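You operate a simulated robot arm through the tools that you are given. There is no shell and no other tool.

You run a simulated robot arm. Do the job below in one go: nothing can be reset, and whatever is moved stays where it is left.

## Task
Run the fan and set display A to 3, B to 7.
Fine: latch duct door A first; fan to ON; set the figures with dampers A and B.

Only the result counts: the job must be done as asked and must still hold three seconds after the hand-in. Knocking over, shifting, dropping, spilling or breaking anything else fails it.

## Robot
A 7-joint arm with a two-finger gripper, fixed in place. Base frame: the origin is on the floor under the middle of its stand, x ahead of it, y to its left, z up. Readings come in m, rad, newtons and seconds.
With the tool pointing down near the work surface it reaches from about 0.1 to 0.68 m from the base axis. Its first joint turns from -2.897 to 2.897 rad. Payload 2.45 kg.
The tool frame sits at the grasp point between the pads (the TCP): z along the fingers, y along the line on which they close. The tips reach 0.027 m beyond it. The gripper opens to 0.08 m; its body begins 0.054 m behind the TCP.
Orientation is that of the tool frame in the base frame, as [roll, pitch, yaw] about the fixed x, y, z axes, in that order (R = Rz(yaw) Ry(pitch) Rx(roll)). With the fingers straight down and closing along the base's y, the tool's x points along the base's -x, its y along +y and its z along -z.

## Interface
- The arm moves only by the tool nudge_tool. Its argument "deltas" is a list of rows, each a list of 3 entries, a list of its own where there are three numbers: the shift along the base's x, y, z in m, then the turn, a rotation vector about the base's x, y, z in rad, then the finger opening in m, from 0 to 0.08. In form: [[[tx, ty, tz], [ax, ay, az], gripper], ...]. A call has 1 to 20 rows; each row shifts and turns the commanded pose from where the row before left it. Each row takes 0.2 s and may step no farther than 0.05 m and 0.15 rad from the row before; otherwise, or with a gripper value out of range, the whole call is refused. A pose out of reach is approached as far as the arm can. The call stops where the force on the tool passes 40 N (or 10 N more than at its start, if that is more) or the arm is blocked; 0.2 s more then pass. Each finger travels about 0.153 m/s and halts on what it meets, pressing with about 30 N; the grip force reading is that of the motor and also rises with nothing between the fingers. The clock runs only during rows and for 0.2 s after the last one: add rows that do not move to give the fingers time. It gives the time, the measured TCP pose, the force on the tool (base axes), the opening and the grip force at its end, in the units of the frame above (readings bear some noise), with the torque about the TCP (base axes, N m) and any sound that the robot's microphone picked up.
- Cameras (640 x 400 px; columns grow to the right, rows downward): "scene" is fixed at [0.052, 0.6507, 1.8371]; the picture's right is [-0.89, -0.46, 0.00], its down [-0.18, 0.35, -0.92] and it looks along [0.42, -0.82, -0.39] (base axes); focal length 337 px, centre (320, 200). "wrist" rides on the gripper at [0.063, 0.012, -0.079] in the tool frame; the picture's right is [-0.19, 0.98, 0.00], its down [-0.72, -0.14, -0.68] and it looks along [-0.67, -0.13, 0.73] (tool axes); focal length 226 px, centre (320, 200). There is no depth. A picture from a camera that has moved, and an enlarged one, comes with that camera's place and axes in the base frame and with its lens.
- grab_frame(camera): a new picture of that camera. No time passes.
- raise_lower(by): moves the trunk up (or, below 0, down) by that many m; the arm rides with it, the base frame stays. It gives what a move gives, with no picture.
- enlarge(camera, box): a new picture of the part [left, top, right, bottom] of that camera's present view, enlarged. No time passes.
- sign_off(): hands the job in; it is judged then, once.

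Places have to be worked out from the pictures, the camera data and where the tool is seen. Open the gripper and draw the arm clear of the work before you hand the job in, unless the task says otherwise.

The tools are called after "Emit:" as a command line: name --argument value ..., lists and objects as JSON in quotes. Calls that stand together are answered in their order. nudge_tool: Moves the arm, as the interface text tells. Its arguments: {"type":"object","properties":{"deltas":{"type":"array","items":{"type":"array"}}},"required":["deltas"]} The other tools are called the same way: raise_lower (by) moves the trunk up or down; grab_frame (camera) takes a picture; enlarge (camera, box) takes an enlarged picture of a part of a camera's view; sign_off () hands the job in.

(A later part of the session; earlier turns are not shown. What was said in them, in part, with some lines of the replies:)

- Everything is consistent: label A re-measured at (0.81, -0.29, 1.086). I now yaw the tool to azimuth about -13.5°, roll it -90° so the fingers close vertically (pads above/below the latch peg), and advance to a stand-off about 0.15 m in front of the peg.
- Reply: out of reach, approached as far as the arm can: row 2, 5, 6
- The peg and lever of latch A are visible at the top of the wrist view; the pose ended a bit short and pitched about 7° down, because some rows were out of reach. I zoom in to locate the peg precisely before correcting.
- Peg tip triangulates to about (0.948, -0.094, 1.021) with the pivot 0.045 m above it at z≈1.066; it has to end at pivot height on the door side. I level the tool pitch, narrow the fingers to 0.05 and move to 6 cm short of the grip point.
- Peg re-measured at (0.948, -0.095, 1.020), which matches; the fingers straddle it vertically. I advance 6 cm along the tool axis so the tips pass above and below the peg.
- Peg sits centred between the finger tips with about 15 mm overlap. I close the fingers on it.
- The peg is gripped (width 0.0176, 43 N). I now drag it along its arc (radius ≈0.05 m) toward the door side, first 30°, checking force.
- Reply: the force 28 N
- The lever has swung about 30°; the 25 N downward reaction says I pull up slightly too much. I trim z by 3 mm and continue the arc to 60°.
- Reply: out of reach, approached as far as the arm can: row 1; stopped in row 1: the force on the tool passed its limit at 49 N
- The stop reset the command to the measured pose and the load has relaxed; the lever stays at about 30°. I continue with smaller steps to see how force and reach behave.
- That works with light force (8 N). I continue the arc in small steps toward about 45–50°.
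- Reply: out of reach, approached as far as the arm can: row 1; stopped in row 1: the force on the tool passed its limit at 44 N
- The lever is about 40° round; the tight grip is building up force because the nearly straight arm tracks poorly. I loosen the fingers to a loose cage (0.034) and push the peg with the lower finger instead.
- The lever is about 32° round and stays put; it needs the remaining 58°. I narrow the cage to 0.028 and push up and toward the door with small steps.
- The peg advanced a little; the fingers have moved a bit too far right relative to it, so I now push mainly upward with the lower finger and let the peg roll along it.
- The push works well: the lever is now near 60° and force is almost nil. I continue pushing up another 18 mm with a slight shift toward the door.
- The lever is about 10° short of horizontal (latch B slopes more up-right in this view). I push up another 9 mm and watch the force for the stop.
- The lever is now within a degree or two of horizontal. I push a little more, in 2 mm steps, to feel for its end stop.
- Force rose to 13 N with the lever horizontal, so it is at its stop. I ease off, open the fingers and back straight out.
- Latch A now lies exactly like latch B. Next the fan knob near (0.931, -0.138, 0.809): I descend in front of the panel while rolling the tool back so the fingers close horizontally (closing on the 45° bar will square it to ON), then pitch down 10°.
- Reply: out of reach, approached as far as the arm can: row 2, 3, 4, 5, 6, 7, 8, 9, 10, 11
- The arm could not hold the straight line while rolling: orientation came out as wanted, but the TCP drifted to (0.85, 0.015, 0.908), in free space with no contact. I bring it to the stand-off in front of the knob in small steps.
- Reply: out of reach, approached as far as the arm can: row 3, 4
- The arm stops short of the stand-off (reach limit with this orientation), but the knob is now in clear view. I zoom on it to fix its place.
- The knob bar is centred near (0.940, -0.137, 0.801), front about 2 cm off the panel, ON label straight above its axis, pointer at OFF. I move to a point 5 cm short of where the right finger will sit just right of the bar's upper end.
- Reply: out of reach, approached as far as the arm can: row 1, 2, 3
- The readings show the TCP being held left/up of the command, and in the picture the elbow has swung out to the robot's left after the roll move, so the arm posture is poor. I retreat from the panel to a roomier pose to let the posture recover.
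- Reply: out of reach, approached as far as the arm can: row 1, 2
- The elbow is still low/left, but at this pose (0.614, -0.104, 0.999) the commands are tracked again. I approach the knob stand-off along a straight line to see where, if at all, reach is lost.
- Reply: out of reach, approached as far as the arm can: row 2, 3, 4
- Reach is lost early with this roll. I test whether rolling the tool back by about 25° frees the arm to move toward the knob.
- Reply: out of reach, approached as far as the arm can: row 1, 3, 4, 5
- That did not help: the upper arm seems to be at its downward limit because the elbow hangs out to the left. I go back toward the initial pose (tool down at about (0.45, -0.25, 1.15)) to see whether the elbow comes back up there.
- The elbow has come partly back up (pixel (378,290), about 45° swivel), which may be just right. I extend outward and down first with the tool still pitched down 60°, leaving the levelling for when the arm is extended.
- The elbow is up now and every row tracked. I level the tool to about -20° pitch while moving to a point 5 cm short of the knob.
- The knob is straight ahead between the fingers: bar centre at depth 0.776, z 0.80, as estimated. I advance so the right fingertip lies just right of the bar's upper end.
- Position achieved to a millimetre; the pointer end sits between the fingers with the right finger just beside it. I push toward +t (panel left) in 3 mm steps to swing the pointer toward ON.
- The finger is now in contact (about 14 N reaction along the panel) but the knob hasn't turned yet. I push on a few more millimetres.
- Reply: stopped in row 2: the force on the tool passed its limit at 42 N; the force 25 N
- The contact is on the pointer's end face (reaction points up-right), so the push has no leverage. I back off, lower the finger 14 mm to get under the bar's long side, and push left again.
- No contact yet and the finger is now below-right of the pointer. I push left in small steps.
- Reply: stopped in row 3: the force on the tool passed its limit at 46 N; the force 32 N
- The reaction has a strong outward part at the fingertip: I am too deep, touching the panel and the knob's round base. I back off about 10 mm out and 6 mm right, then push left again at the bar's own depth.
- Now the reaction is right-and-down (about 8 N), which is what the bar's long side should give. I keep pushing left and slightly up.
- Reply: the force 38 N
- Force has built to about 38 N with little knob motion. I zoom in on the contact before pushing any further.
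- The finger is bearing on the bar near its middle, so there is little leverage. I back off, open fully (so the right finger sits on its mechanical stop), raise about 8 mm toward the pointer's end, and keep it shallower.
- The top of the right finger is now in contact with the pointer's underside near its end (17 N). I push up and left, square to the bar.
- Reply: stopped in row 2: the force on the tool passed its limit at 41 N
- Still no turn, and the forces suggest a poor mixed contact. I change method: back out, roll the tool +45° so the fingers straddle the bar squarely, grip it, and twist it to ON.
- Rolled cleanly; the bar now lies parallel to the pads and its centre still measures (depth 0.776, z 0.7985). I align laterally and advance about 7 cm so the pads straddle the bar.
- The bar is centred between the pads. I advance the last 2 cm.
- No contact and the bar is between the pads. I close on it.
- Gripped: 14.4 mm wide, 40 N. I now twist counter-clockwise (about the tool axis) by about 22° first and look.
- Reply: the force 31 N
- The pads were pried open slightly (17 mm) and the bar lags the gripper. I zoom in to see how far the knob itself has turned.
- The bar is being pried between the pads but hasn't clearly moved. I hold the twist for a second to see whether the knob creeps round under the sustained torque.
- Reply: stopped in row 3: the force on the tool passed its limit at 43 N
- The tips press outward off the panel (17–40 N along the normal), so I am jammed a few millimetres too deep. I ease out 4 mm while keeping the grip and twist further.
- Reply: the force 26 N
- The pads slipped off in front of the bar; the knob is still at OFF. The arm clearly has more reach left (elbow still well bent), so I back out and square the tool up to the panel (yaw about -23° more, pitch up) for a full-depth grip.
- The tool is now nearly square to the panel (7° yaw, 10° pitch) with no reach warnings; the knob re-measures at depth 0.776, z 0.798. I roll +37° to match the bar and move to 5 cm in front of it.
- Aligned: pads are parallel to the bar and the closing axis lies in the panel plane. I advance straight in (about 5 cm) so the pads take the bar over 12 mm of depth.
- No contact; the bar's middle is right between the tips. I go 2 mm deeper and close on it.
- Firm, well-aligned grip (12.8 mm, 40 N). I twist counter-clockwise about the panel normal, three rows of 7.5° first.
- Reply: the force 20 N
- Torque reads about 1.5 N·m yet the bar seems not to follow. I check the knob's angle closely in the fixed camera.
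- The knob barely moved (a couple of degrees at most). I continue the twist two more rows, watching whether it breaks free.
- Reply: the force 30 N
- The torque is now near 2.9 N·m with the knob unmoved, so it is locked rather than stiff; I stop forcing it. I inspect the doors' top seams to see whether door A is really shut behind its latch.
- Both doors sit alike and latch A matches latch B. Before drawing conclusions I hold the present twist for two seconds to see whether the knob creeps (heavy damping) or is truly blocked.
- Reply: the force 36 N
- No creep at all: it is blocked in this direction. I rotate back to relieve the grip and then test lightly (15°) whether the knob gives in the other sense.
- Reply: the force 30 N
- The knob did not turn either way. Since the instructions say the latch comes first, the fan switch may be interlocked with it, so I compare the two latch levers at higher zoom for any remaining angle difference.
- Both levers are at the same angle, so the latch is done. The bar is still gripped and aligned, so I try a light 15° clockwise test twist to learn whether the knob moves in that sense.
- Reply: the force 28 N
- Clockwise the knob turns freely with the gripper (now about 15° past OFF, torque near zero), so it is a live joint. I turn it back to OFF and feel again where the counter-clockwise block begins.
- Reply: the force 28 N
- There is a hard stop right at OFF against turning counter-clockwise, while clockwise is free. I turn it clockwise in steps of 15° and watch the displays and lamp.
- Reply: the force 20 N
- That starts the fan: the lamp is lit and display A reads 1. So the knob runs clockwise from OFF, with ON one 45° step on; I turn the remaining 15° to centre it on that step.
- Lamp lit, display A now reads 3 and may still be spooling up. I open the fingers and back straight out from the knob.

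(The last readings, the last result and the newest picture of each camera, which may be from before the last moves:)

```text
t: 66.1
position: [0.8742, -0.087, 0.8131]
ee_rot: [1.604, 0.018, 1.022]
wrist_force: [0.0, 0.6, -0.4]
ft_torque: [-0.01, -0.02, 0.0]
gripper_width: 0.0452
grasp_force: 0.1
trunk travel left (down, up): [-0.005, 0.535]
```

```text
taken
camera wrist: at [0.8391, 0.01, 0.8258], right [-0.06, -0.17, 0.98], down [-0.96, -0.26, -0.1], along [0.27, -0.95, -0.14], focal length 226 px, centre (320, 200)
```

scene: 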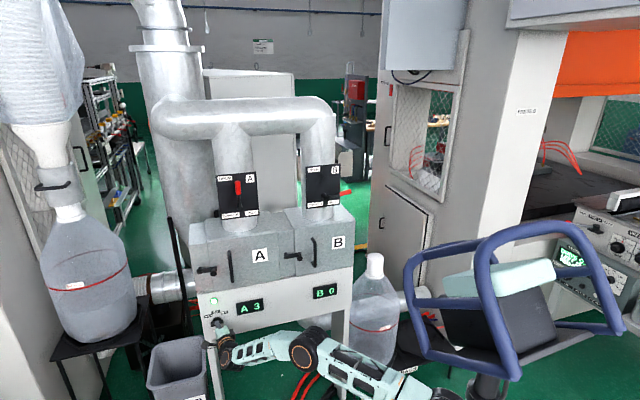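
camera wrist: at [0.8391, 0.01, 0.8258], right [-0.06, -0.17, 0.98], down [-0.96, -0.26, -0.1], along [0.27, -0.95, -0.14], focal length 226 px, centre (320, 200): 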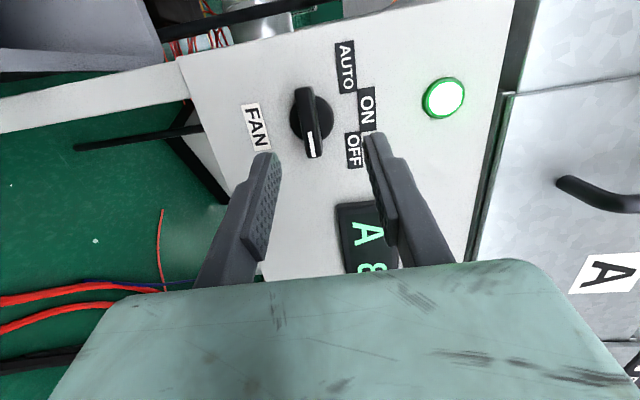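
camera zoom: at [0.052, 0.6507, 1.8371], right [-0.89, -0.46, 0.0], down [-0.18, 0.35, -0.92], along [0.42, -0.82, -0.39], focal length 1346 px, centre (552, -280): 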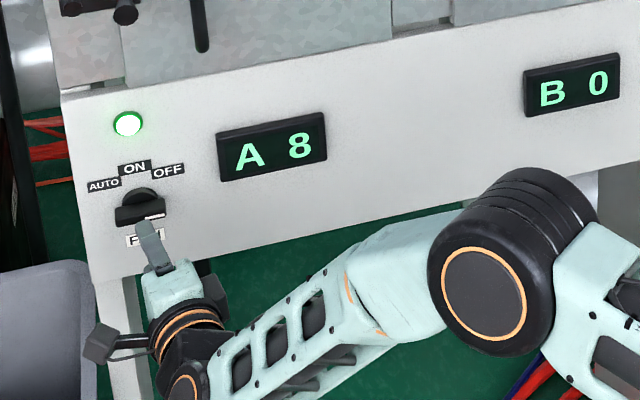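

The fan is running: A has climbed to 8 and the knob stays where I left it. I retreat from the panel before raising the trunk for the dampers.

Emit:
nudge_tool --deltas '[[[-0.0318, -0.0141, 0.0171], [0, 0, 0], 0.045], [[-0.0318, -0.0141, 0.0171], [0, 0, 0], 0.045], [[-0.0318, -0.0141, 0.0171], [0, 0, 0], 0.045], [[-0.0318, -0.0141, 0.0171], [0, 0, 0], 0.045], [[-0.0318, -0.0141, 0.0171], [0, 0, 0], 0.045], [[-0.0318, -0.0141, 0.0171], [0, 0, 0], 0.045], [[-0.0318, -0.0141, 0.0171], [0, 0, 0], 0.045], [[-0.0318, -0.0141, 0.0171], [0, 0, 0], 0.045]]'

Emit:
grab_frame --camera "scene"

Emit:
enlarge --camera "scene" --box '[190, 280, 350, 350]'

```text
t: 67.9
position: [0.6186, -0.1994, 0.95]
ee_rot: [1.604, 0.021, 1.022]
wrist_force: [-0.2, 0.2, 0.1]
ft_torque: [0.01, -0.04, -0.04]
gripper_width: 0.0448
grasp_force: 0.0
trunk travel left (down, up): [-0.005, 0.535]
```

```text
taken
```

scene: 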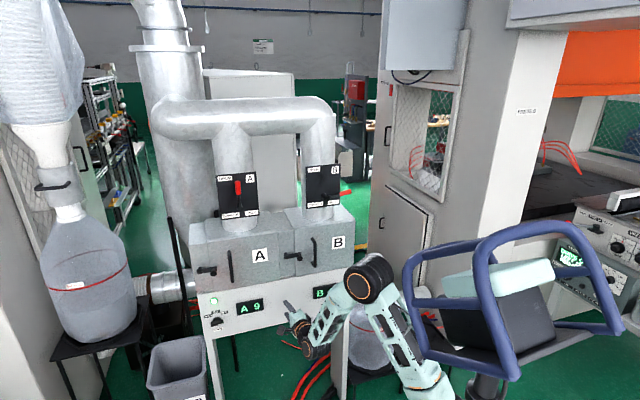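

```text
4.00 times, centred on (270, 315) of scene
camera zoom: at [0.052, 0.6507, 1.8371], right [-0.89, -0.46, 0.0], down [-0.18, 0.35, -0.92], along [0.42, -0.82, -0.39], focal length 1346 px, centre (520, -260)
```

zoom: 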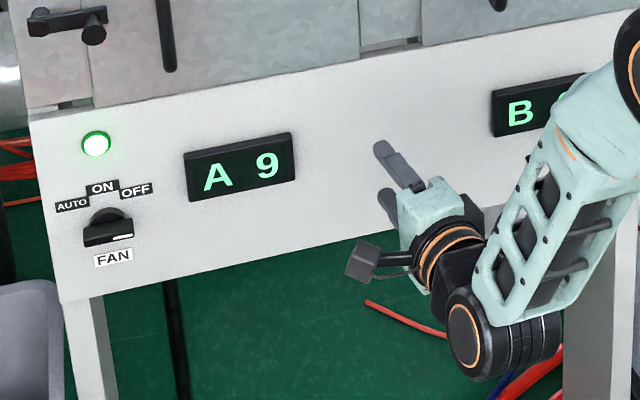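

A reads 9 with its damper fully open, and the elbow is in a good raised posture. I raise the trunk in two steps toward damper height.

Emit:
raise_lower --by 0.2

Emit:
raise_lower --by 0.22

Emit:
grab_frame --camera "scene"

Emit:
grab_frame --camera "wrist"

```text
t: 70.0
position: [0.6187, -0.2001, 1.1495]
ee_rot: [1.606, 0.019, 1.02]
wrist_force: [0.3, 0.1, -0.5]
ft_torque: [-0.03, 0.0, 0.03]
gripper_width: 0.0452
grasp_force: 0.1
trunk travel left (down, up): [-0.205, 0.335]
```

```text
t: 72.4
position: [0.6186, -0.1997, 1.369]
ee_rot: [1.606, 0.021, 1.022]
wrist_force: [-0.2, 0.3, -1.1]
ft_torque: [0.02, 0.03, -0.03]
gripper_width: 0.045
grasp_force: 0.1
trunk travel left (down, up): [-0.425, 0.115]
```

```text
taken
```

scene: 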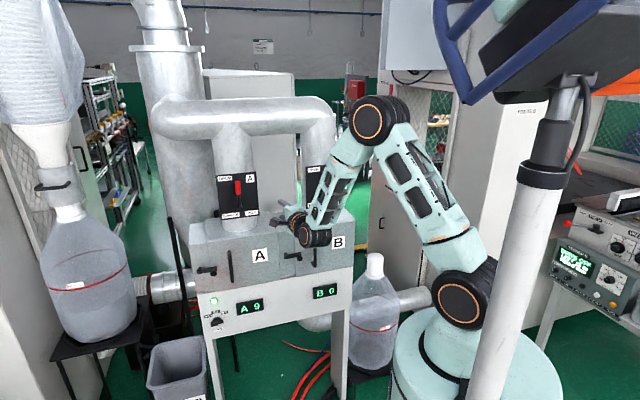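

```text
taken
camera wrist: at [0.5847, -0.1035, 1.3821], right [-0.06, -0.17, 0.98], down [-0.96, -0.26, -0.1], along [0.27, -0.95, -0.14], focal length 226 px, centre (320, 200)
```

wrist: 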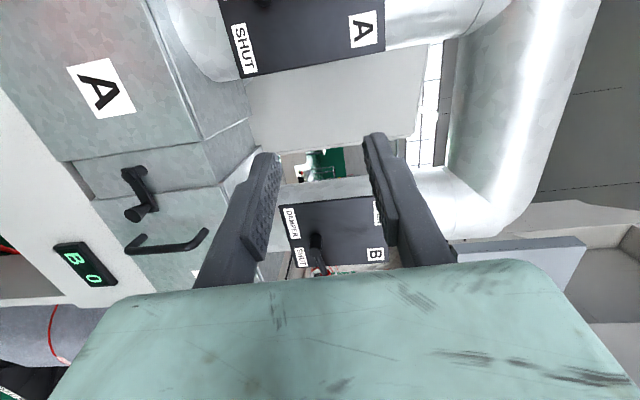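

Both displays stay visible from the fixed camera (A 9, B 0). I zoom on damper B's lever in both views to place it accurately.

Emit:
enlarge --camera "wrist" --box '[265, 190, 415, 290]'

Emit:
enlarge --camera "scene" --box '[200, 155, 360, 255]'

```text
4.00 times, centred on (340, 240) of wrist
camera zoom: at [0.5847, -0.1035, 1.3821], right [-0.06, -0.17, 0.98], down [-0.96, -0.26, -0.1], along [0.27, -0.95, -0.14], focal length 904 px, centre (240, 40)
```

zoom: 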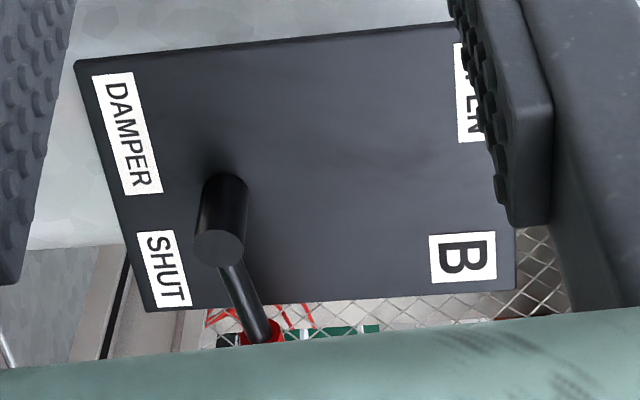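

```text
4.00 times, centred on (280, 205) of scene
camera zoom: at [0.052, 0.6507, 1.8371], right [-0.89, -0.46, 0.0], down [-0.18, 0.35, -0.92], along [0.42, -0.82, -0.39], focal length 1346 px, centre (480, 180)
```

zoom: 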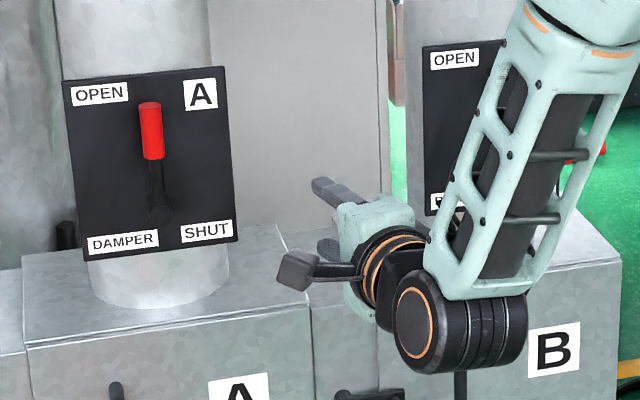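

Damper B's pivot boss is at about (0.603, -0.476, 1.315), its red grip runs right from t≈0.00 to -0.05 at z≈1.32. I move to a stand-off 8 cm in front of the grip, yawing the tool square to the panel, fingers above and below.

Emit:
nudge_tool --deltas '[[[-0.0177, -0.0354, -0.0061], [0, 0, -0.026], 0.06], [[-0.0177, -0.0354, -0.0061], [0, 0, -0.026], 0.06], [[-0.0177, -0.0354, -0.0061], [0, 0, -0.026], 0.06], [[-0.0177, -0.0354, -0.0061], [0, 0, -0.026], 0.06], [[-0.0177, -0.0354, -0.0061], [0, 0, -0.026], 0.06], [[-0.0177, -0.0354, -0.0061], [0, 0, -0.026], 0.06], [[-0.0177, -0.0354, -0.0061], [0, 0, -0.026], 0.06], [[-0.0177, -0.0354, -0.0061], [0, 0, -0.026], 0.06]]'

Emit:
grab_frame --camera "scene"

Emit:
grab_frame --camera "wrist"

```text
t: 74.2
position: [0.4772, -0.4829, 1.3202]
ee_rot: [1.607, 0.017, 0.815]
wrist_force: [0.6, -0.6, 0.0]
ft_torque: [0.0, 0.02, 0.02]
gripper_width: 0.0598
grasp_force: 0.0
trunk travel left (down, up): [-0.425, 0.115]
```

```text
taken
```

scene: 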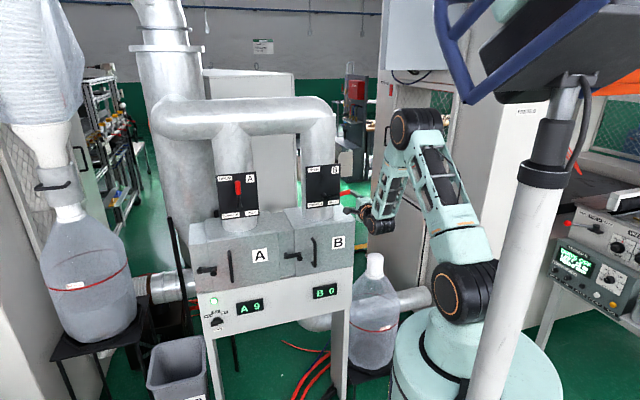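

```text
taken
camera wrist: at [0.4625, -0.3823, 1.3328], right [-0.1, -0.15, 0.98], down [-0.99, -0.05, -0.1], along [0.07, -0.99, -0.14], focal length 226 px, centre (320, 200)
```

wrist: 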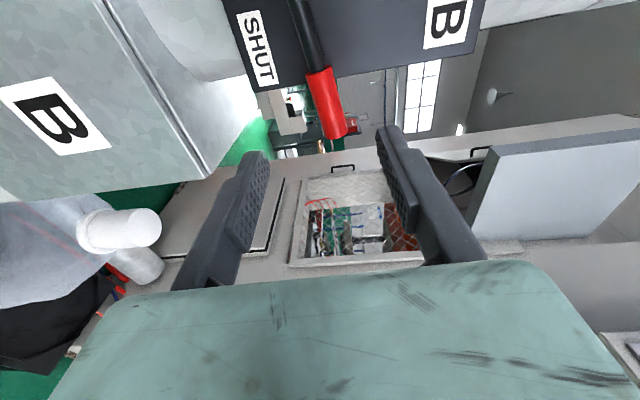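

The red grip lies centred between the fingers (t 0.00 to -0.05, z≈1.32). I advance 8 cm so the fingers straddle it.

Emit:
nudge_tool --deltas '[[[0.0144, -0.0136, 0], [0, 0, 0], 0.06], [[0.0144, -0.0136, 0], [0, 0, 0], 0.06], [[0.0144, -0.0136, 0], [0, 0, 0], 0.06], [[0.0144, -0.0136, 0], [0, 0, 0], 0.06]]'

Emit:
grab_frame --camera "wrist"

Emit:
enlarge --camera "scene" --box '[270, 150, 398, 230]'

```text
t: 75.2
position: [0.5355, -0.5378, 1.3222]
ee_rot: [1.605, 0.02, 0.813]
wrist_force: [-0.3, -1.8, 0.3]
ft_torque: [-0.01, -0.02, 0.0]
gripper_width: 0.0601
grasp_force: 0.0
trunk travel left (down, up): [-0.425, 0.115]
```

```text
taken
camera wrist: at [0.521, -0.4364, 1.3333], right [-0.09, -0.15, 0.98], down [-0.99, -0.05, -0.1], along [0.07, -0.99, -0.14], focal length 226 px, centre (320, 200)
```

wrist: 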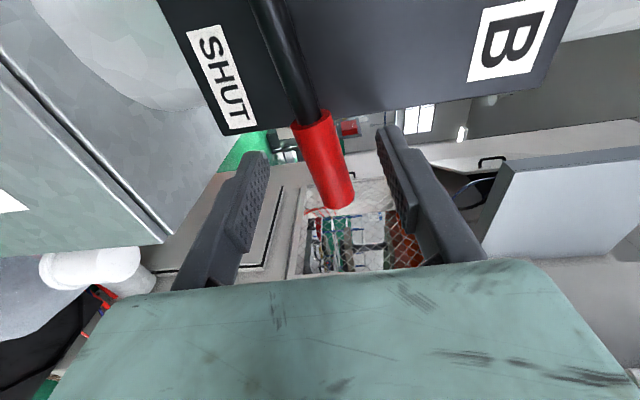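

```text
5.00 times, centred on (334, 190) of scene
camera zoom: at [0.052, 0.6507, 1.8371], right [-0.89, -0.46, 0.0], down [-0.18, 0.35, -0.92], along [0.42, -0.82, -0.39], focal length 1683 px, centre (250, 250)
```

zoom: 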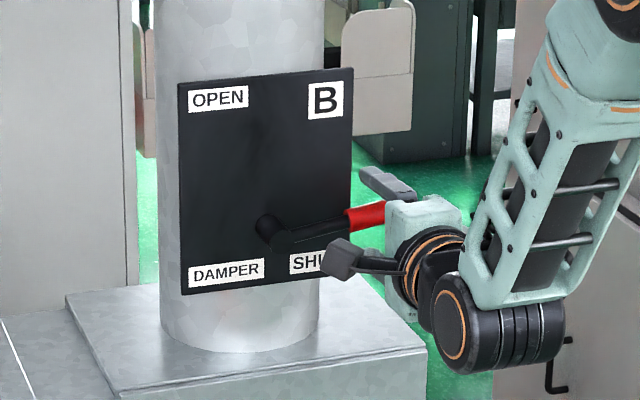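

The grip sits centrally between the fingers. I narrow the cage to 34 mm and swing the lever up (counter-clockwise about its boss) by 15° as a first test, rolling the tool with it.

Emit:
nudge_tool --deltas '[[[0, 0, 0], [0, 0, 0], 0.034], [[0, 0, 0], [0, 0, 0], 0.034], [[0.00107, 0.00113, 0.01191], [-0.095, 0.0902, 0], 0.034], [[0.00214, 0.00226, 0.01165], [-0.095, 0.0902, 0], 0.034]]'

Emit:
enlarge --camera "scene" --box '[270, 150, 398, 230]'

Emit:
enlarge --camera "scene" --box '[200, 270, 360, 340]'

Emit:
grab_frame --camera "wrist"

```text
t: 76.2
position: [0.539, -0.5346, 1.3437]
ee_rot: [1.606, 0.284, 0.813]
wrist_force: [-0.1, -0.2, -2.5]
ft_torque: [0.01, 0.02, 0.01]
gripper_width: 0.0353
grasp_force: 0.6
trunk travel left (down, up): [-0.425, 0.115]
```

```text
5.00 times, centred on (334, 190) of scene
camera zoom: at [0.052, 0.6507, 1.8371], right [-0.89, -0.46, 0.0], down [-0.18, 0.35, -0.92], along [0.42, -0.82, -0.39], focal length 1683 px, centre (250, 250)
```

zoom: 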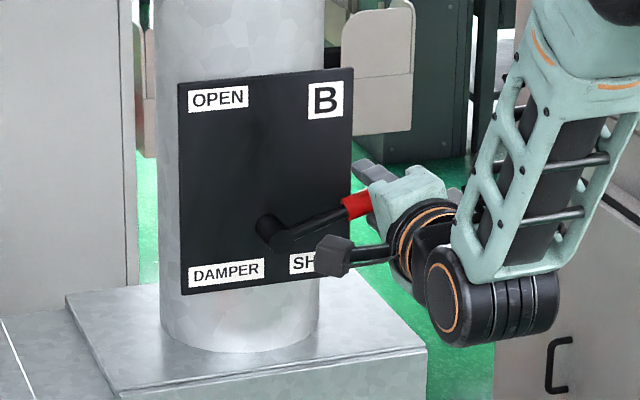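

```text
4.00 times, centred on (280, 305) of scene
camera zoom: at [0.052, 0.6507, 1.8371], right [-0.89, -0.46, 0.0], down [-0.18, 0.35, -0.92], along [0.42, -0.82, -0.39], focal length 1346 px, centre (480, -220)
```

zoom: 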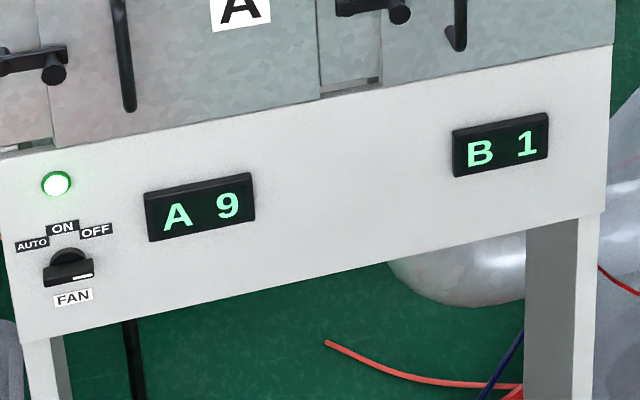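

```text
taken
camera wrist: at [0.525, -0.4318, 1.3394], right [0.09, 0.04, 1.0], down [-0.99, -0.05, 0.09], along [0.06, -1.0, 0.04], focal length 226 px, centre (320, 200)
```

wrist: 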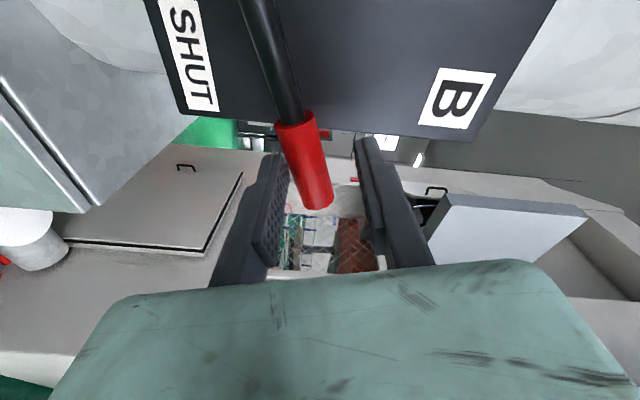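

Damper B opens counter-clockwise: B reads 1 and the force is only 2–3 N. I continue the arc to about 45°.

Emit:
nudge_tool --deltas '[[[0.00317, 0.00334, 0.01115], [-0.095, 0.0902, 0], 0.034], [[0.00414, 0.00437, 0.01045], [-0.095, 0.0902, 0], 0.034], [[0.00505, 0.00532, 0.00957], [-0.095, 0.0902, 0], 0.034], [[0.00587, 0.00618, 0.00854], [-0.095, 0.0902, 0], 0.034]]'

Emit:
enlarge --camera "scene" --box '[270, 150, 398, 230]'

Emit:
enlarge --camera "scene" --box '[200, 270, 360, 340]'

Emit:
grab_frame --camera "wrist"

```text
t: 77.2
position: [0.5564, -0.5153, 1.3843]
ee_rot: [1.604, 0.807, 0.815]
wrist_force: [0.5, -0.7, -0.4]
ft_torque: [0.0, -0.04, -0.01]
gripper_width: 0.0349
grasp_force: 1.0
trunk travel left (down, up): [-0.425, 0.115]
```

```text
5.00 times, centred on (334, 190) of scene
camera zoom: at [0.052, 0.6507, 1.8371], right [-0.89, -0.46, 0.0], down [-0.18, 0.35, -0.92], along [0.42, -0.82, -0.39], focal length 1683 px, centre (250, 250)
```

zoom: 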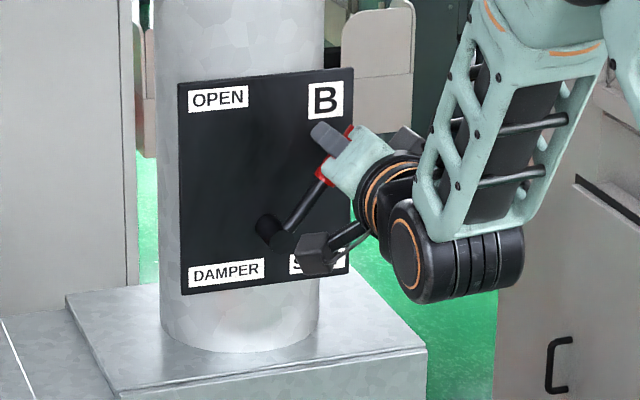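

```text
4.00 times, centred on (280, 305) of scene
camera zoom: at [0.052, 0.6507, 1.8371], right [-0.89, -0.46, 0.0], down [-0.18, 0.35, -0.92], along [0.42, -0.82, -0.39], focal length 1346 px, centre (480, -220)
```

zoom: 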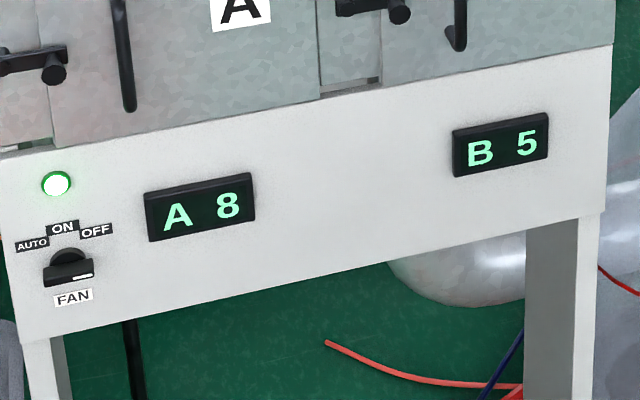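

```text
taken
camera wrist: at [0.536, -0.4198, 1.3482], right [0.42, 0.39, 0.82], down [-0.9, 0.05, 0.44], along [0.13, -0.92, 0.37], focal length 226 px, centre (320, 200)
```

wrist: 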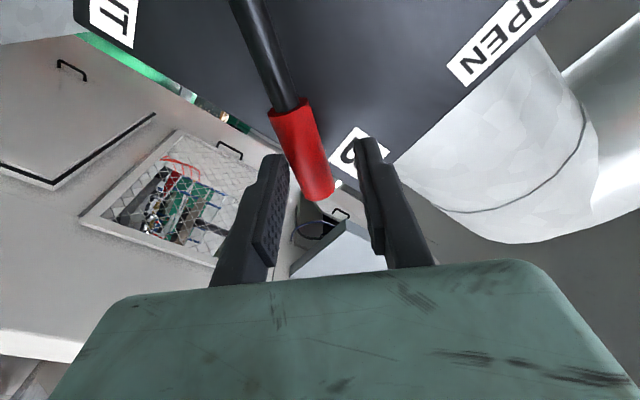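

B reads 5 and A has dropped to 8, so the two are slightly coupled. I move B one more step and pause for the readings to settle.

Emit:
nudge_tool --deltas '[[[0.00658, 0.00693, 0.00735], [-0.095, 0.0902, 0], 0.034], [[0, 0, 0], [0, 0, 0], 0.034], [[0, 0, 0], [0, 0, 0], 0.034], [[0, 0, 0], [0, 0, 0], 0.034], [[0, 0, 0], [0, 0, 0], 0.034], [[0, 0, 0], [0, 0, 0], 0.034], [[0, 0, 0], [0, 0, 0], 0.034], [[0, 0, 0], [0, 0, 0], 0.034]]'

Emit:
enlarge --camera "scene" --box '[200, 270, 360, 340]'

Emit:
grab_frame --camera "wrist"

```text
t: 79.0
position: [0.5627, -0.508, 1.392]
ee_rot: [1.608, 0.938, 0.816]
wrist_force: [-0.7, 0.3, 0.9]
ft_torque: [0.02, 0.02, 0.0]
gripper_width: 0.034
grasp_force: 0.1
trunk travel left (down, up): [-0.425, 0.115]
```

```text
4.00 times, centred on (280, 305) of scene
camera zoom: at [0.052, 0.6507, 1.8371], right [-0.89, -0.46, 0.0], down [-0.18, 0.35, -0.92], along [0.42, -0.82, -0.39], focal length 1346 px, centre (480, -220)
```

zoom: 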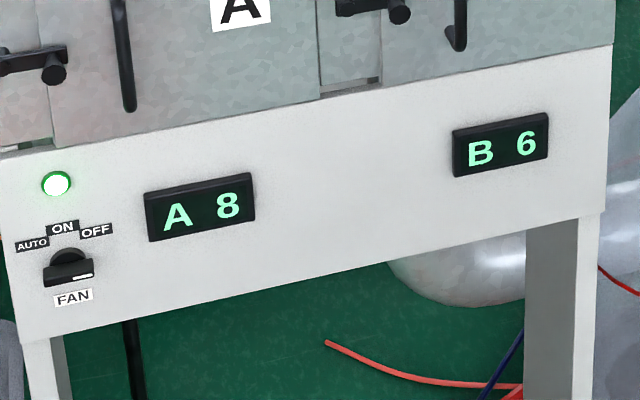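

```text
taken
camera wrist: at [0.5391, -0.4168, 1.3483], right [0.49, 0.47, 0.74], down [-0.85, 0.09, 0.51], along [0.17, -0.88, 0.45], focal length 226 px, centre (320, 200)
```

wrist: 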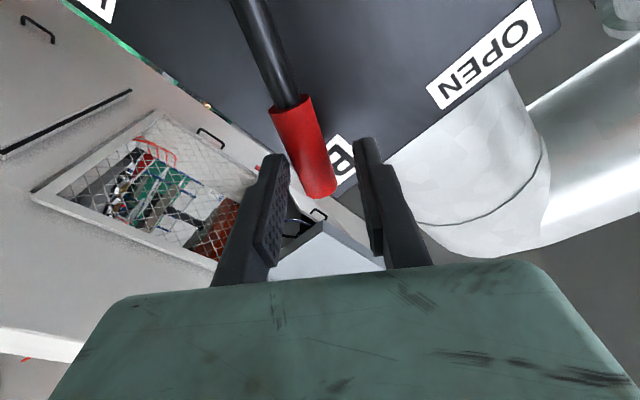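

B holds at 6 with A at 8, which should rise a bit once A is closed down. I ease the finger off, retreat, and move across to a stand-off in front of lever A, rolling the tool upright.

Emit:
nudge_tool --deltas '[[[-0.0015, -0.0016, -0.002], [0, 0, 0], 0.038], [[-0.0218, 0.0207, 0], [0, 0, 0], 0.038], [[-0.0218, 0.0207, 0], [0, 0, 0], 0.05], [[-0.0218, 0.0207, 0], [0, 0, 0], 0.06], [[0.027, 0.0285, 0.001], [-0.0474, 0.045, 0], 0.06], [[0.027, 0.0285, 0.001], [-0.0474, 0.045, 0], 0.06], [[0.027, 0.0285, 0.001], [-0.0474, 0.045, 0], 0.06], [[0.027, 0.0285, 0.001], [-0.0474, 0.045, 0], 0.06], [[0.027, 0.0285, 0.001], [-0.0474, 0.045, 0], 0.06], [[0.027, 0.0285, 0.001], [-0.0474, 0.045, 0], 0.06], [[0.027, 0.0285, 0.001], [-0.0474, 0.045, 0], 0.06], [[0.027, 0.0285, 0.001], [-0.0474, 0.045, 0], 0.06], [[0.027, 0.0285, 0.001], [-0.0474, 0.045, 0], 0.06], [[0.027, 0.0285, 0.001], [-0.0474, 0.045, 0], 0.06]]'

Emit:
grab_frame --camera "scene"

Emit:
grab_frame --camera "wrist"

```text
t: 82.0
position: [0.7669, -0.1597, 1.3977]
ee_rot: [-1.625, 1.548, -2.417]
wrist_force: [0.4, 0.1, 0.4]
ft_torque: [0.01, 0.0, -0.01]
gripper_width: 0.06
grasp_force: 0.0
trunk travel left (down, up): [-0.425, 0.115]
```

```text
taken
```

scene: 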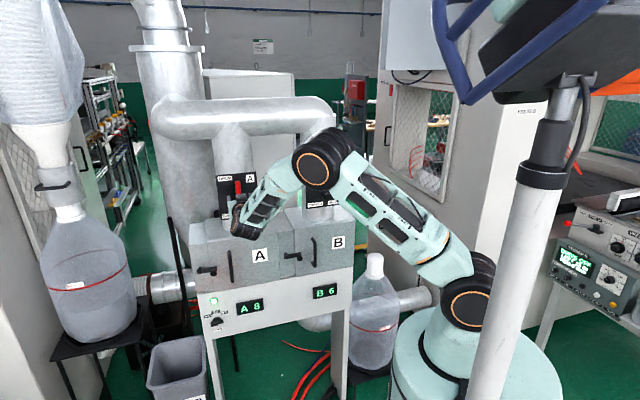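

```text
taken
camera wrist: at [0.7182, -0.0955, 1.3334], right [0.7, 0.69, 0.17], down [-0.57, 0.4, 0.72], along [0.43, -0.6, 0.67], focal length 226 px, centre (320, 200)
```

wrist: 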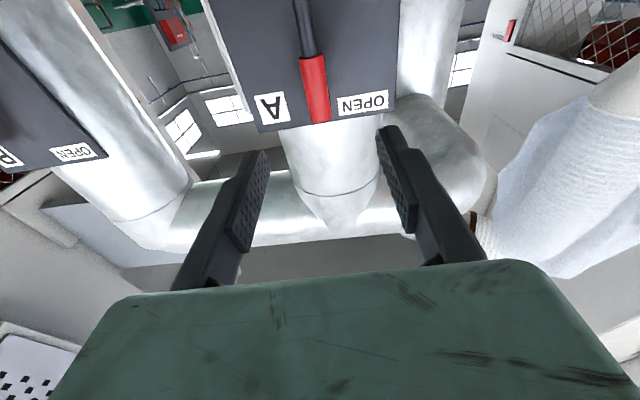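

Lever A's grip measures t≈0.405, z 1.369–1.416, right between the fingers; displays still show A 8, B 6. I advance to straddle it.

Emit:
nudge_tool --deltas '[[[0.0156, -0.0169, -0.0012], [0, 0, 0], 0.06], [[0.0156, -0.0169, -0.0012], [0, 0, 0], 0.06], [[0.0156, -0.0169, -0.0012], [0, 0, 0], 0.06], [[0.0156, -0.0169, -0.0012], [0, 0, 0], 0.06]]'

Emit:
grab_frame --camera "wrist"

Emit:
enlarge --camera "scene" --box '[180, 150, 340, 250]'

```text
t: 83.0
position: [0.8276, -0.2326, 1.3944]
ee_rot: [-1.624, 1.551, -2.419]
wrist_force: [-0.2, 1.3, 0.2]
ft_torque: [0.02, 0.01, 0.0]
gripper_width: 0.0601
grasp_force: 0.1
trunk travel left (down, up): [-0.425, 0.115]
```

```text
taken
camera wrist: at [0.7799, -0.1661, 1.3299], right [0.7, 0.69, 0.17], down [-0.57, 0.4, 0.72], along [0.43, -0.6, 0.67], focal length 226 px, centre (320, 200)
```

wrist: 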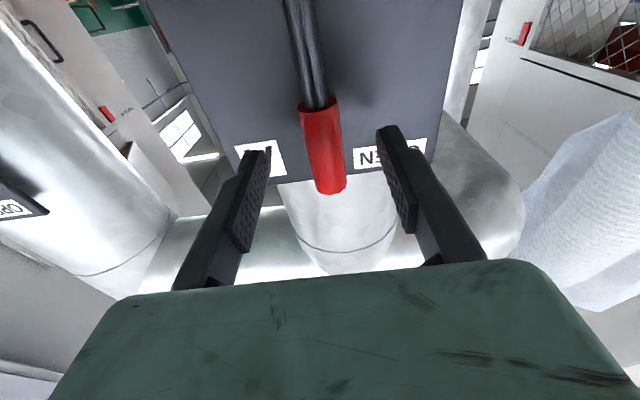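

```text
4.00 times, centred on (260, 200) of scene
camera zoom: at [0.052, 0.6507, 1.8371], right [-0.89, -0.46, 0.0], down [-0.18, 0.35, -0.92], along [0.42, -0.82, -0.39], focal length 1346 px, centre (560, 200)
```

zoom: 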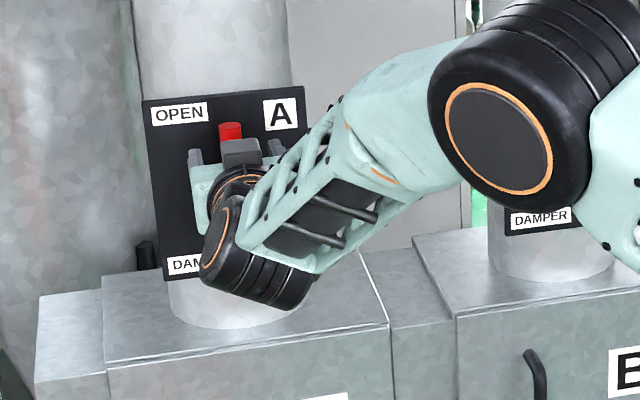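

The grip is straddled. I narrow to 34 mm and swing the lever clockwise (right and down), three steps first, then read the displays.

Emit:
nudge_tool --deltas '[[[0, 0, 0], [0, 0, 0], 0.034], [[0, 0, 0], [0, 0, 0], 0.034], [[-0.0071, -0.0075, -0.0015], [0.092, -0.0932, 0], 0.034], [[-0.0069, -0.0073, -0.0028], [0.092, -0.0932, 0], 0.034], [[-0.0065, -0.0069, -0.004], [0.092, -0.0932, 0], 0.034]]'

Emit:
enlarge --camera "scene" --box '[200, 270, 360, 340]'

Emit:
grab_frame --camera "wrist"

```text
t: 84.2
position: [0.8084, -0.2502, 1.3873]
ee_rot: [1.574, 1.198, 0.781]
wrist_force: [0.1, 0.2, 0.2]
ft_torque: [0.03, -0.02, 0.01]
gripper_width: 0.0338
grasp_force: 0.1
trunk travel left (down, up): [-0.425, 0.115]
```

```text
4.00 times, centred on (280, 305) of scene
camera zoom: at [0.052, 0.6507, 1.8371], right [-0.89, -0.46, 0.0], down [-0.18, 0.35, -0.92], along [0.42, -0.82, -0.39], focal length 1346 px, centre (480, -220)
```

zoom: 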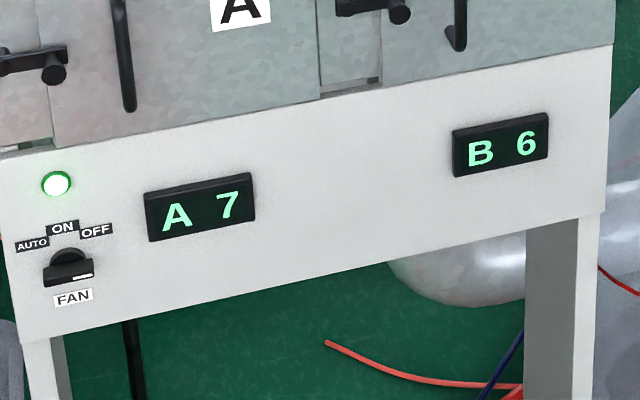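

```text
taken
camera wrist: at [0.7758, -0.1702, 1.3312], right [0.6, 0.59, 0.54], down [-0.76, 0.21, 0.62], along [0.25, -0.78, 0.57], focal length 226 px, centre (320, 200)
```

wrist: 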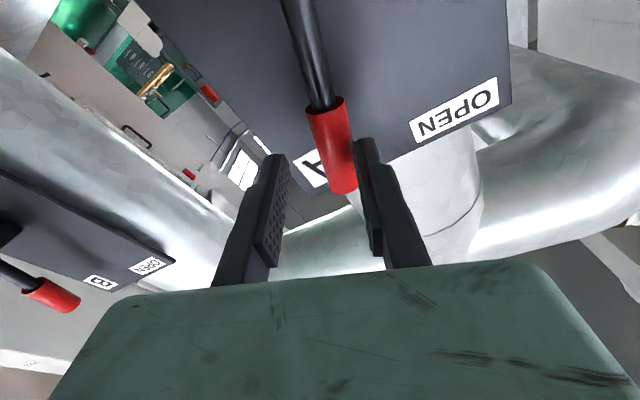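

A falls to 7 while B stays 6, with almost no force. I continue three more steps.

Emit:
nudge_tool --deltas '[[[-0.0061, -0.0065, -0.0053], [0.092, -0.0932, 0], 0.034], [[-0.0056, -0.0059, -0.0064], [0.092, -0.0932, 0], 0.034], [[-0.005, -0.0052, -0.0074], [0.092, -0.0932, 0], 0.034], [[0, 0, 0], [0, 0, 0], 0.034], [[0, 0, 0], [0, 0, 0], 0.034]]'

Emit:
enlarge --camera "scene" --box '[200, 270, 360, 340]'

Emit:
grab_frame --camera "wrist"

```text
t: 85.4
position: [0.7925, -0.2695, 1.3667]
ee_rot: [1.573, 0.807, 0.78]
wrist_force: [-0.7, -0.1, 0.4]
ft_torque: [-0.03, -0.02, 0.0]
gripper_width: 0.0341
grasp_force: 0.1
trunk travel left (down, up): [-0.425, 0.115]
```

```text
4.00 times, centred on (280, 305) of scene
camera zoom: at [0.052, 0.6507, 1.8371], right [-0.89, -0.46, 0.0], down [-0.18, 0.35, -0.92], along [0.42, -0.82, -0.39], focal length 1346 px, centre (480, -220)
```

zoom: 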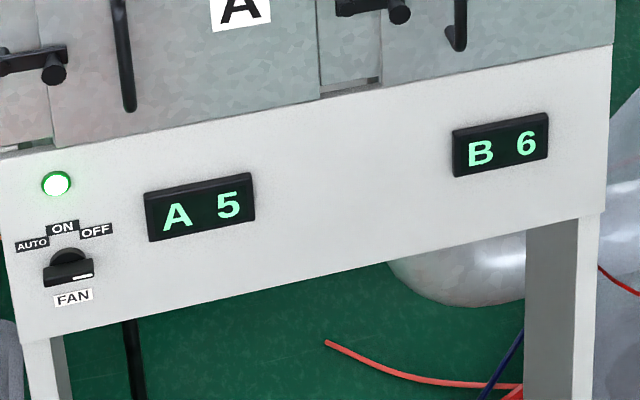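

```text
taken
camera wrist: at [0.7725, -0.1749, 1.3294], right [0.41, 0.4, 0.82], down [-0.9, 0.06, 0.42], along [0.12, -0.91, 0.39], focal length 226 px, centre (320, 200)
```

wrist: 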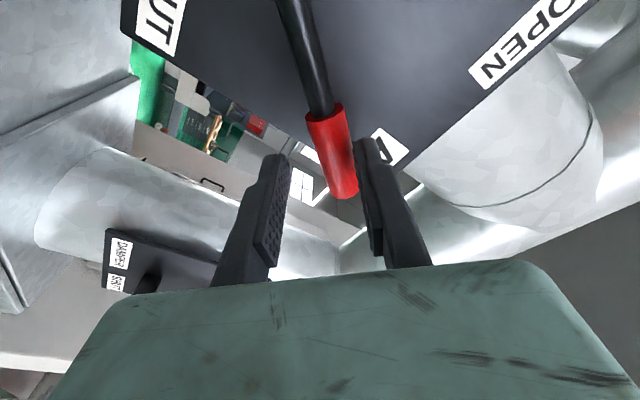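

A = 5. Two more steps (15°).

Emit:
nudge_tool --deltas '[[[-0.0043, -0.0046, -0.0082], [0.092, -0.0932, 0], 0.034], [[-0.0035, -0.0037, -0.0091], [0.092, -0.0932, 0], 0.034], [[0, 0, 0], [0, 0, 0], 0.034], [[0, 0, 0], [0, 0, 0], 0.034], [[0, 0, 0], [0, 0, 0], 0.034], [[0, 0, 0], [0, 0, 0], 0.034], [[0, 0, 0], [0, 0, 0], 0.034]]'

Emit:
enlarge --camera "scene" --box '[200, 270, 360, 340]'

Emit:
grab_frame --camera "wrist"

```text
t: 87.0
position: [0.7836, -0.2776, 1.3506]
ee_rot: [1.573, 0.544, 0.779]
wrist_force: [-0.7, 0.4, 0.3]
ft_torque: [-0.01, 0.03, 0.01]
gripper_width: 0.0339
grasp_force: 0.1
trunk travel left (down, up): [-0.425, 0.115]
```

```text
4.00 times, centred on (280, 305) of scene
camera zoom: at [0.052, 0.6507, 1.8371], right [-0.89, -0.46, 0.0], down [-0.18, 0.35, -0.92], along [0.42, -0.82, -0.39], focal length 1346 px, centre (480, -220)
```

zoom: 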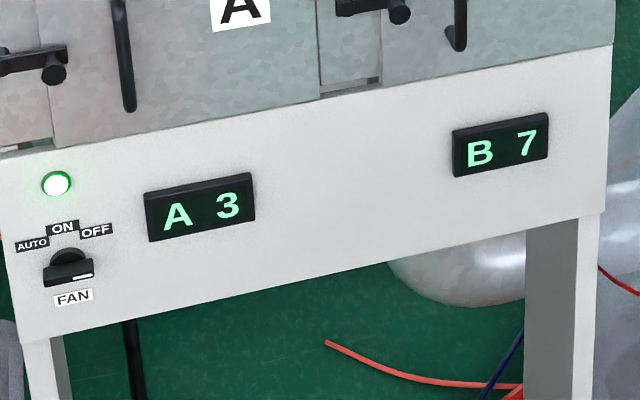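

```text
taken
camera wrist: at [0.7706, -0.178, 1.3267], right [0.25, 0.24, 0.94], down [-0.97, 0.0, 0.25], along [0.06, -0.97, 0.23], focal length 226 px, centre (320, 200)
```

wrist: 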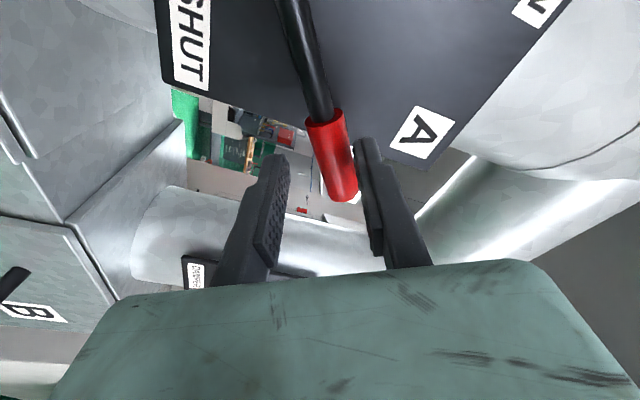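

A = 3 and B = 7 now. To learn how much margin there is, I close A by another 2.5° and wait for the readings to settle.

Emit:
nudge_tool --deltas '[[[-0.0008, -0.0009, -0.0031], [0.0306, -0.031, 0], 0.034], [[0, 0, 0], [0, 0, 0], 0.034], [[0, 0, 0], [0, 0, 0], 0.034], [[0, 0, 0], [0, 0, 0], 0.034], [[0, 0, 0], [0, 0, 0], 0.034], [[0, 0, 0], [0, 0, 0], 0.034], [[0, 0, 0], [0, 0, 0], 0.034]]'

Emit:
enlarge --camera "scene" --box '[200, 270, 360, 340]'

Emit:
enlarge --camera "scene" --box '[200, 150, 360, 250]'

```text
t: 88.6
position: [0.7837, -0.2782, 1.3466]
ee_rot: [1.574, 0.5, 0.78]
wrist_force: [-0.2, 0.1, 0.3]
ft_torque: [0.0, -0.01, -0.03]
gripper_width: 0.0343
grasp_force: 0.1
trunk travel left (down, up): [-0.425, 0.115]
```

```text
4.00 times, centred on (280, 305) of scene
camera zoom: at [0.052, 0.6507, 1.8371], right [-0.89, -0.46, 0.0], down [-0.18, 0.35, -0.92], along [0.42, -0.82, -0.39], focal length 1346 px, centre (480, -220)
```

zoom: 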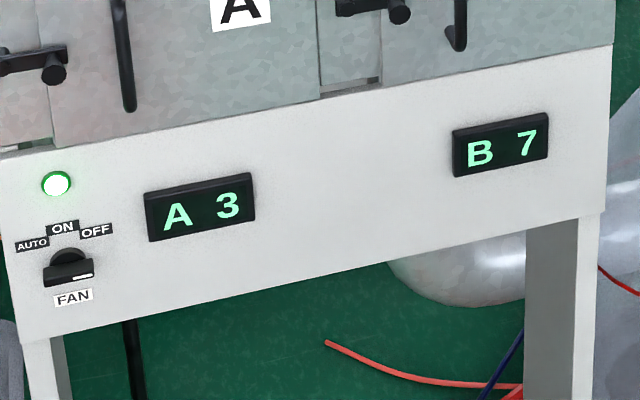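

```text
4.00 times, centred on (280, 200) of scene
camera zoom: at [0.052, 0.6507, 1.8371], right [-0.89, -0.46, 0.0], down [-0.18, 0.35, -0.92], along [0.42, -0.82, -0.39], focal length 1346 px, centre (480, 200)
```

zoom: 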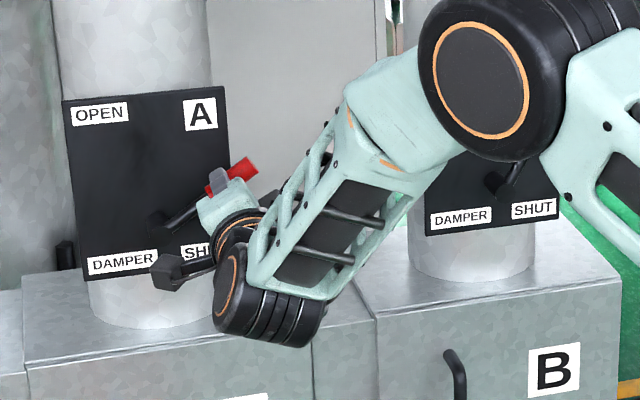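

Still A 3 / B 7, so A is safely inside its band. B only just went from 6 to 7, so I'll give it a little more opening: I ease off lever A, retreat, and go back toward lever B with the matching roll.

Emit:
nudge_tool --deltas '[[[0.001, 0.001, 0.0026], [0, 0, 0], 0.036], [[-0.0211, 0.0213, 0], [0, 0, 0], 0.036], [[-0.0211, 0.0213, 0], [0, 0, 0], 0.05], [[-0.0225, 0.0228, 0], [0, 0, 0], 0.06]]'

Emit:
grab_frame --camera "scene"

Emit:
enlarge --camera "scene" --box '[200, 270, 360, 340]'

```text
t: 89.6
position: [0.7185, -0.2094, 1.3504]
ee_rot: [1.573, 0.501, 0.777]
wrist_force: [-0.3, 0.8, 1.2]
ft_torque: [-0.02, 0.0, -0.03]
gripper_width: 0.0603
grasp_force: 0.0
trunk travel left (down, up): [-0.425, 0.115]
```

```text
taken
```

scene: 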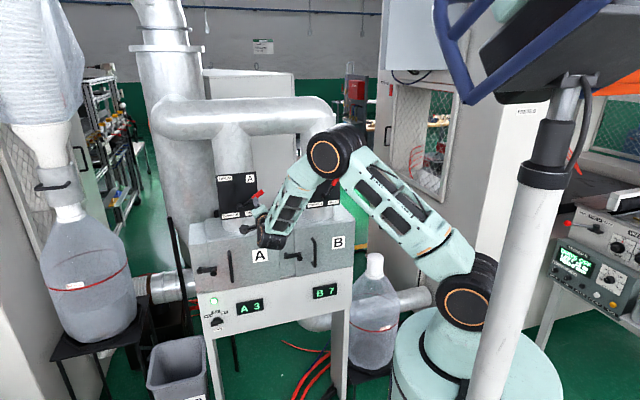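

```text
4.00 times, centred on (280, 305) of scene
camera zoom: at [0.052, 0.6507, 1.8371], right [-0.89, -0.46, 0.0], down [-0.18, 0.35, -0.92], along [0.42, -0.82, -0.39], focal length 1346 px, centre (480, -220)
```

zoom: 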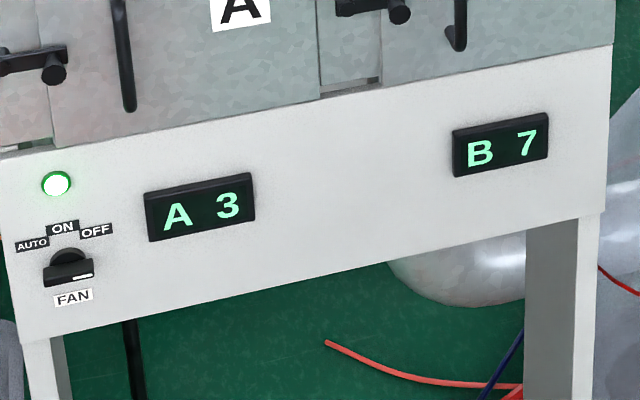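

Both displays hold at A 3 and B 7 with the levers released. I draw the arm well clear and open the gripper, then watch the readings for stability.

Emit:
nudge_tool --deltas '[[[-0.033, 0.006, 0.008], [0, 0, 0], 0.07], [[-0.033, 0.006, 0.008], [0, 0, 0], 0.08], [[-0.033, 0.0, 0.008], [0, 0, 0], 0.08], [[-0.033, 0.0, 0.008], [0, 0, 0], 0.08], [[-0.033, 0.0, 0.008], [0, 0, 0], 0.08], [[-0.033, 0.0, 0.008], [0, 0, 0], 0.08], [[-0.033, 0.0, 0.008], [0, 0, 0], 0.08], [[0, 0, 0], [0, 0, 0], 0.08], [[0, 0, 0], [0, 0, 0], 0.08], [[0, 0, 0], [0, 0, 0], 0.08], [[0, 0, 0], [0, 0, 0], 0.08], [[0, 0, 0], [0, 0, 0], 0.08]]'

Emit:
grab_frame --camera "scene"

Emit:
enlarge --camera "scene" --box '[190, 255, 350, 345]'

Emit:
enlarge --camera "scene" --box '[190, 150, 350, 250]'

```text
t: 92.2
position: [0.4888, -0.2008, 1.4059]
ee_rot: [1.573, 0.5, 0.779]
wrist_force: [0.6, 0.1, -0.3]
ft_torque: [0.0, 0.02, 0.01]
gripper_width: 0.08
grasp_force: 0.0
trunk travel left (down, up): [-0.425, 0.115]
```

```text
taken
```

scene: 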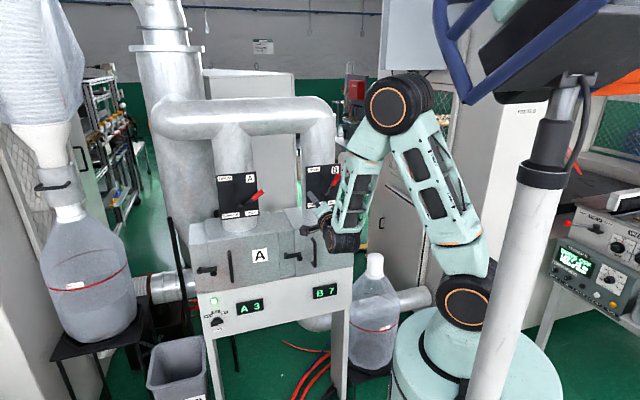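

```text
4.00 times, centred on (270, 300) of scene
camera zoom: at [0.052, 0.6507, 1.8371], right [-0.89, -0.46, 0.0], down [-0.18, 0.35, -0.92], along [0.42, -0.82, -0.39], focal length 1346 px, centre (520, -200)
```

zoom: 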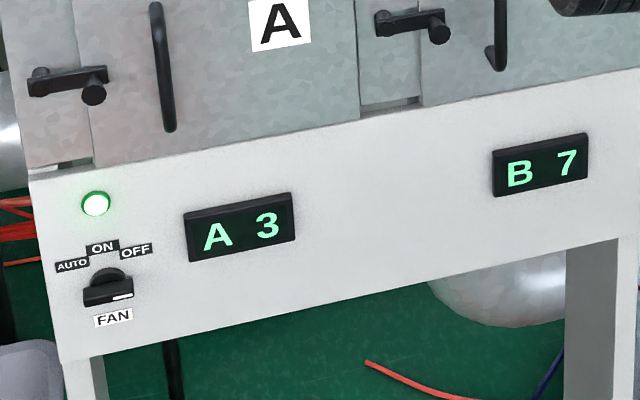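

```text
4.00 times, centred on (270, 200) of scene
camera zoom: at [0.052, 0.6507, 1.8371], right [-0.89, -0.46, 0.0], down [-0.18, 0.35, -0.92], along [0.42, -0.82, -0.39], focal length 1346 px, centre (520, 200)
```

zoom: 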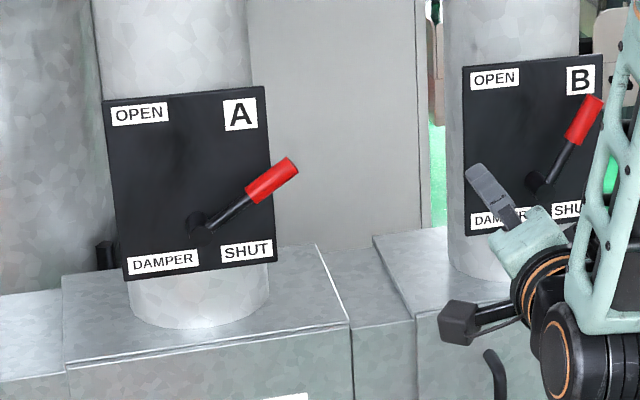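

Latch A closed, lamp lit, A 3 and B 7 unchanged for several seconds, nothing else disturbed. I draw back a little further and wait two more seconds for a final stability check.

Emit:
nudge_tool --deltas '[[[-0.025, 0.01, 0.02], [0, 0, 0], 0.08], [[-0.025, 0.01, 0.02], [0, 0, 0], 0.08], [[0, 0, 0], [0, 0, 0], 0.08], [[0, 0, 0], [0, 0, 0], 0.08], [[0, 0, 0], [0, 0, 0], 0.08], [[0, 0, 0], [0, 0, 0], 0.08], [[0, 0, 0], [0, 0, 0], 0.08], [[0, 0, 0], [0, 0, 0], 0.08], [[0, 0, 0], [0, 0, 0], 0.08], [[0, 0, 0], [0, 0, 0], 0.08], [[0, 0, 0], [0, 0, 0], 0.08], [[0, 0, 0], [0, 0, 0], 0.08], [[0, 0, 0], [0, 0, 0], 0.08], [[0, 0, 0], [0, 0, 0], 0.08]]'

Emit:
enlarge --camera "scene" --box '[190, 255, 350, 345]'

Emit:
grab_frame --camera "scene"

```text
t: 95.2
position: [0.4656, -0.185, 1.4505]
ee_rot: [1.573, 0.5, 0.78]
wrist_force: [-0.9, -0.4, -0.2]
ft_torque: [0.01, 0.02, 0.04]
gripper_width: 0.0801
grasp_force: 0.0
out of reach, approached as far as the arm can: row 1, 2
trunk travel left (down, up): [-0.425, 0.115]
```

```text
4.00 times, centred on (270, 300) of scene
camera zoom: at [0.052, 0.6507, 1.8371], right [-0.89, -0.46, 0.0], down [-0.18, 0.35, -0.92], along [0.42, -0.82, -0.39], focal length 1346 px, centre (520, -200)
```

zoom: 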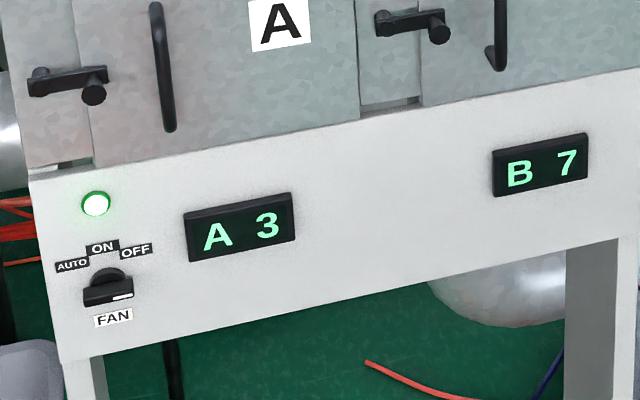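

```text
taken
```

scene: 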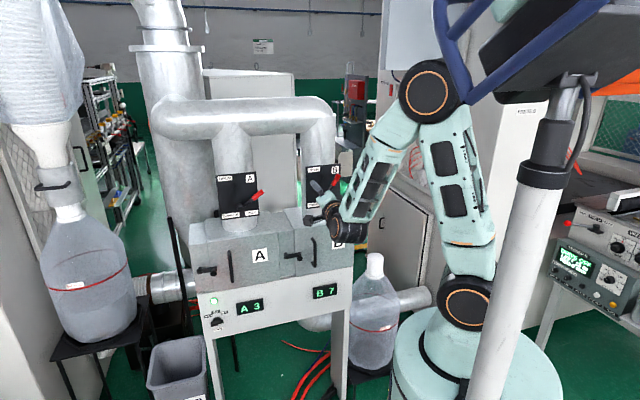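

Everything holds: latch A closed, fan lamp lit, display A reads 3 and B reads 7, arm clear with the gripper open. I hand the job in.

Emit:
sign_off

```text
The job is handed in.
```

The job is handed in. At hand-in the fan was running, display A read 3 and display B read 7. Both figures had held for more than five seconds with the levers released.

- **Latch A:** the lever is turned to its stop and sits at the same angle as latch B.
- **Fan knob:** this one didn't match its labels. From OFF it would not turn toward the printed ON mark; it only turned clockwise. I set it about 45° clockwise from OFF, and the lamp lit and the fan ran up. The pointer therefore faces right, not the ON label. I took that position to be ON because it is the first step from OFF, but nothing else confirmed it.
- **Dampers:** opening B lowers A slightly, and closing A raises B, so I set B to 6 first and let it rise to 7 as A came down. A stayed at 3 through an extra 2.5° of closing. I did not check how close B is to changing digit.
- **Knob, before I found its direction:** I pushed and twisted it hard toward ON, with forces over 40 N and torque of almost 3 N·m. I saw no damage, and it turns freely.

I saw nothing else moved or knocked over. The arm is drawn clear with the gripper open.
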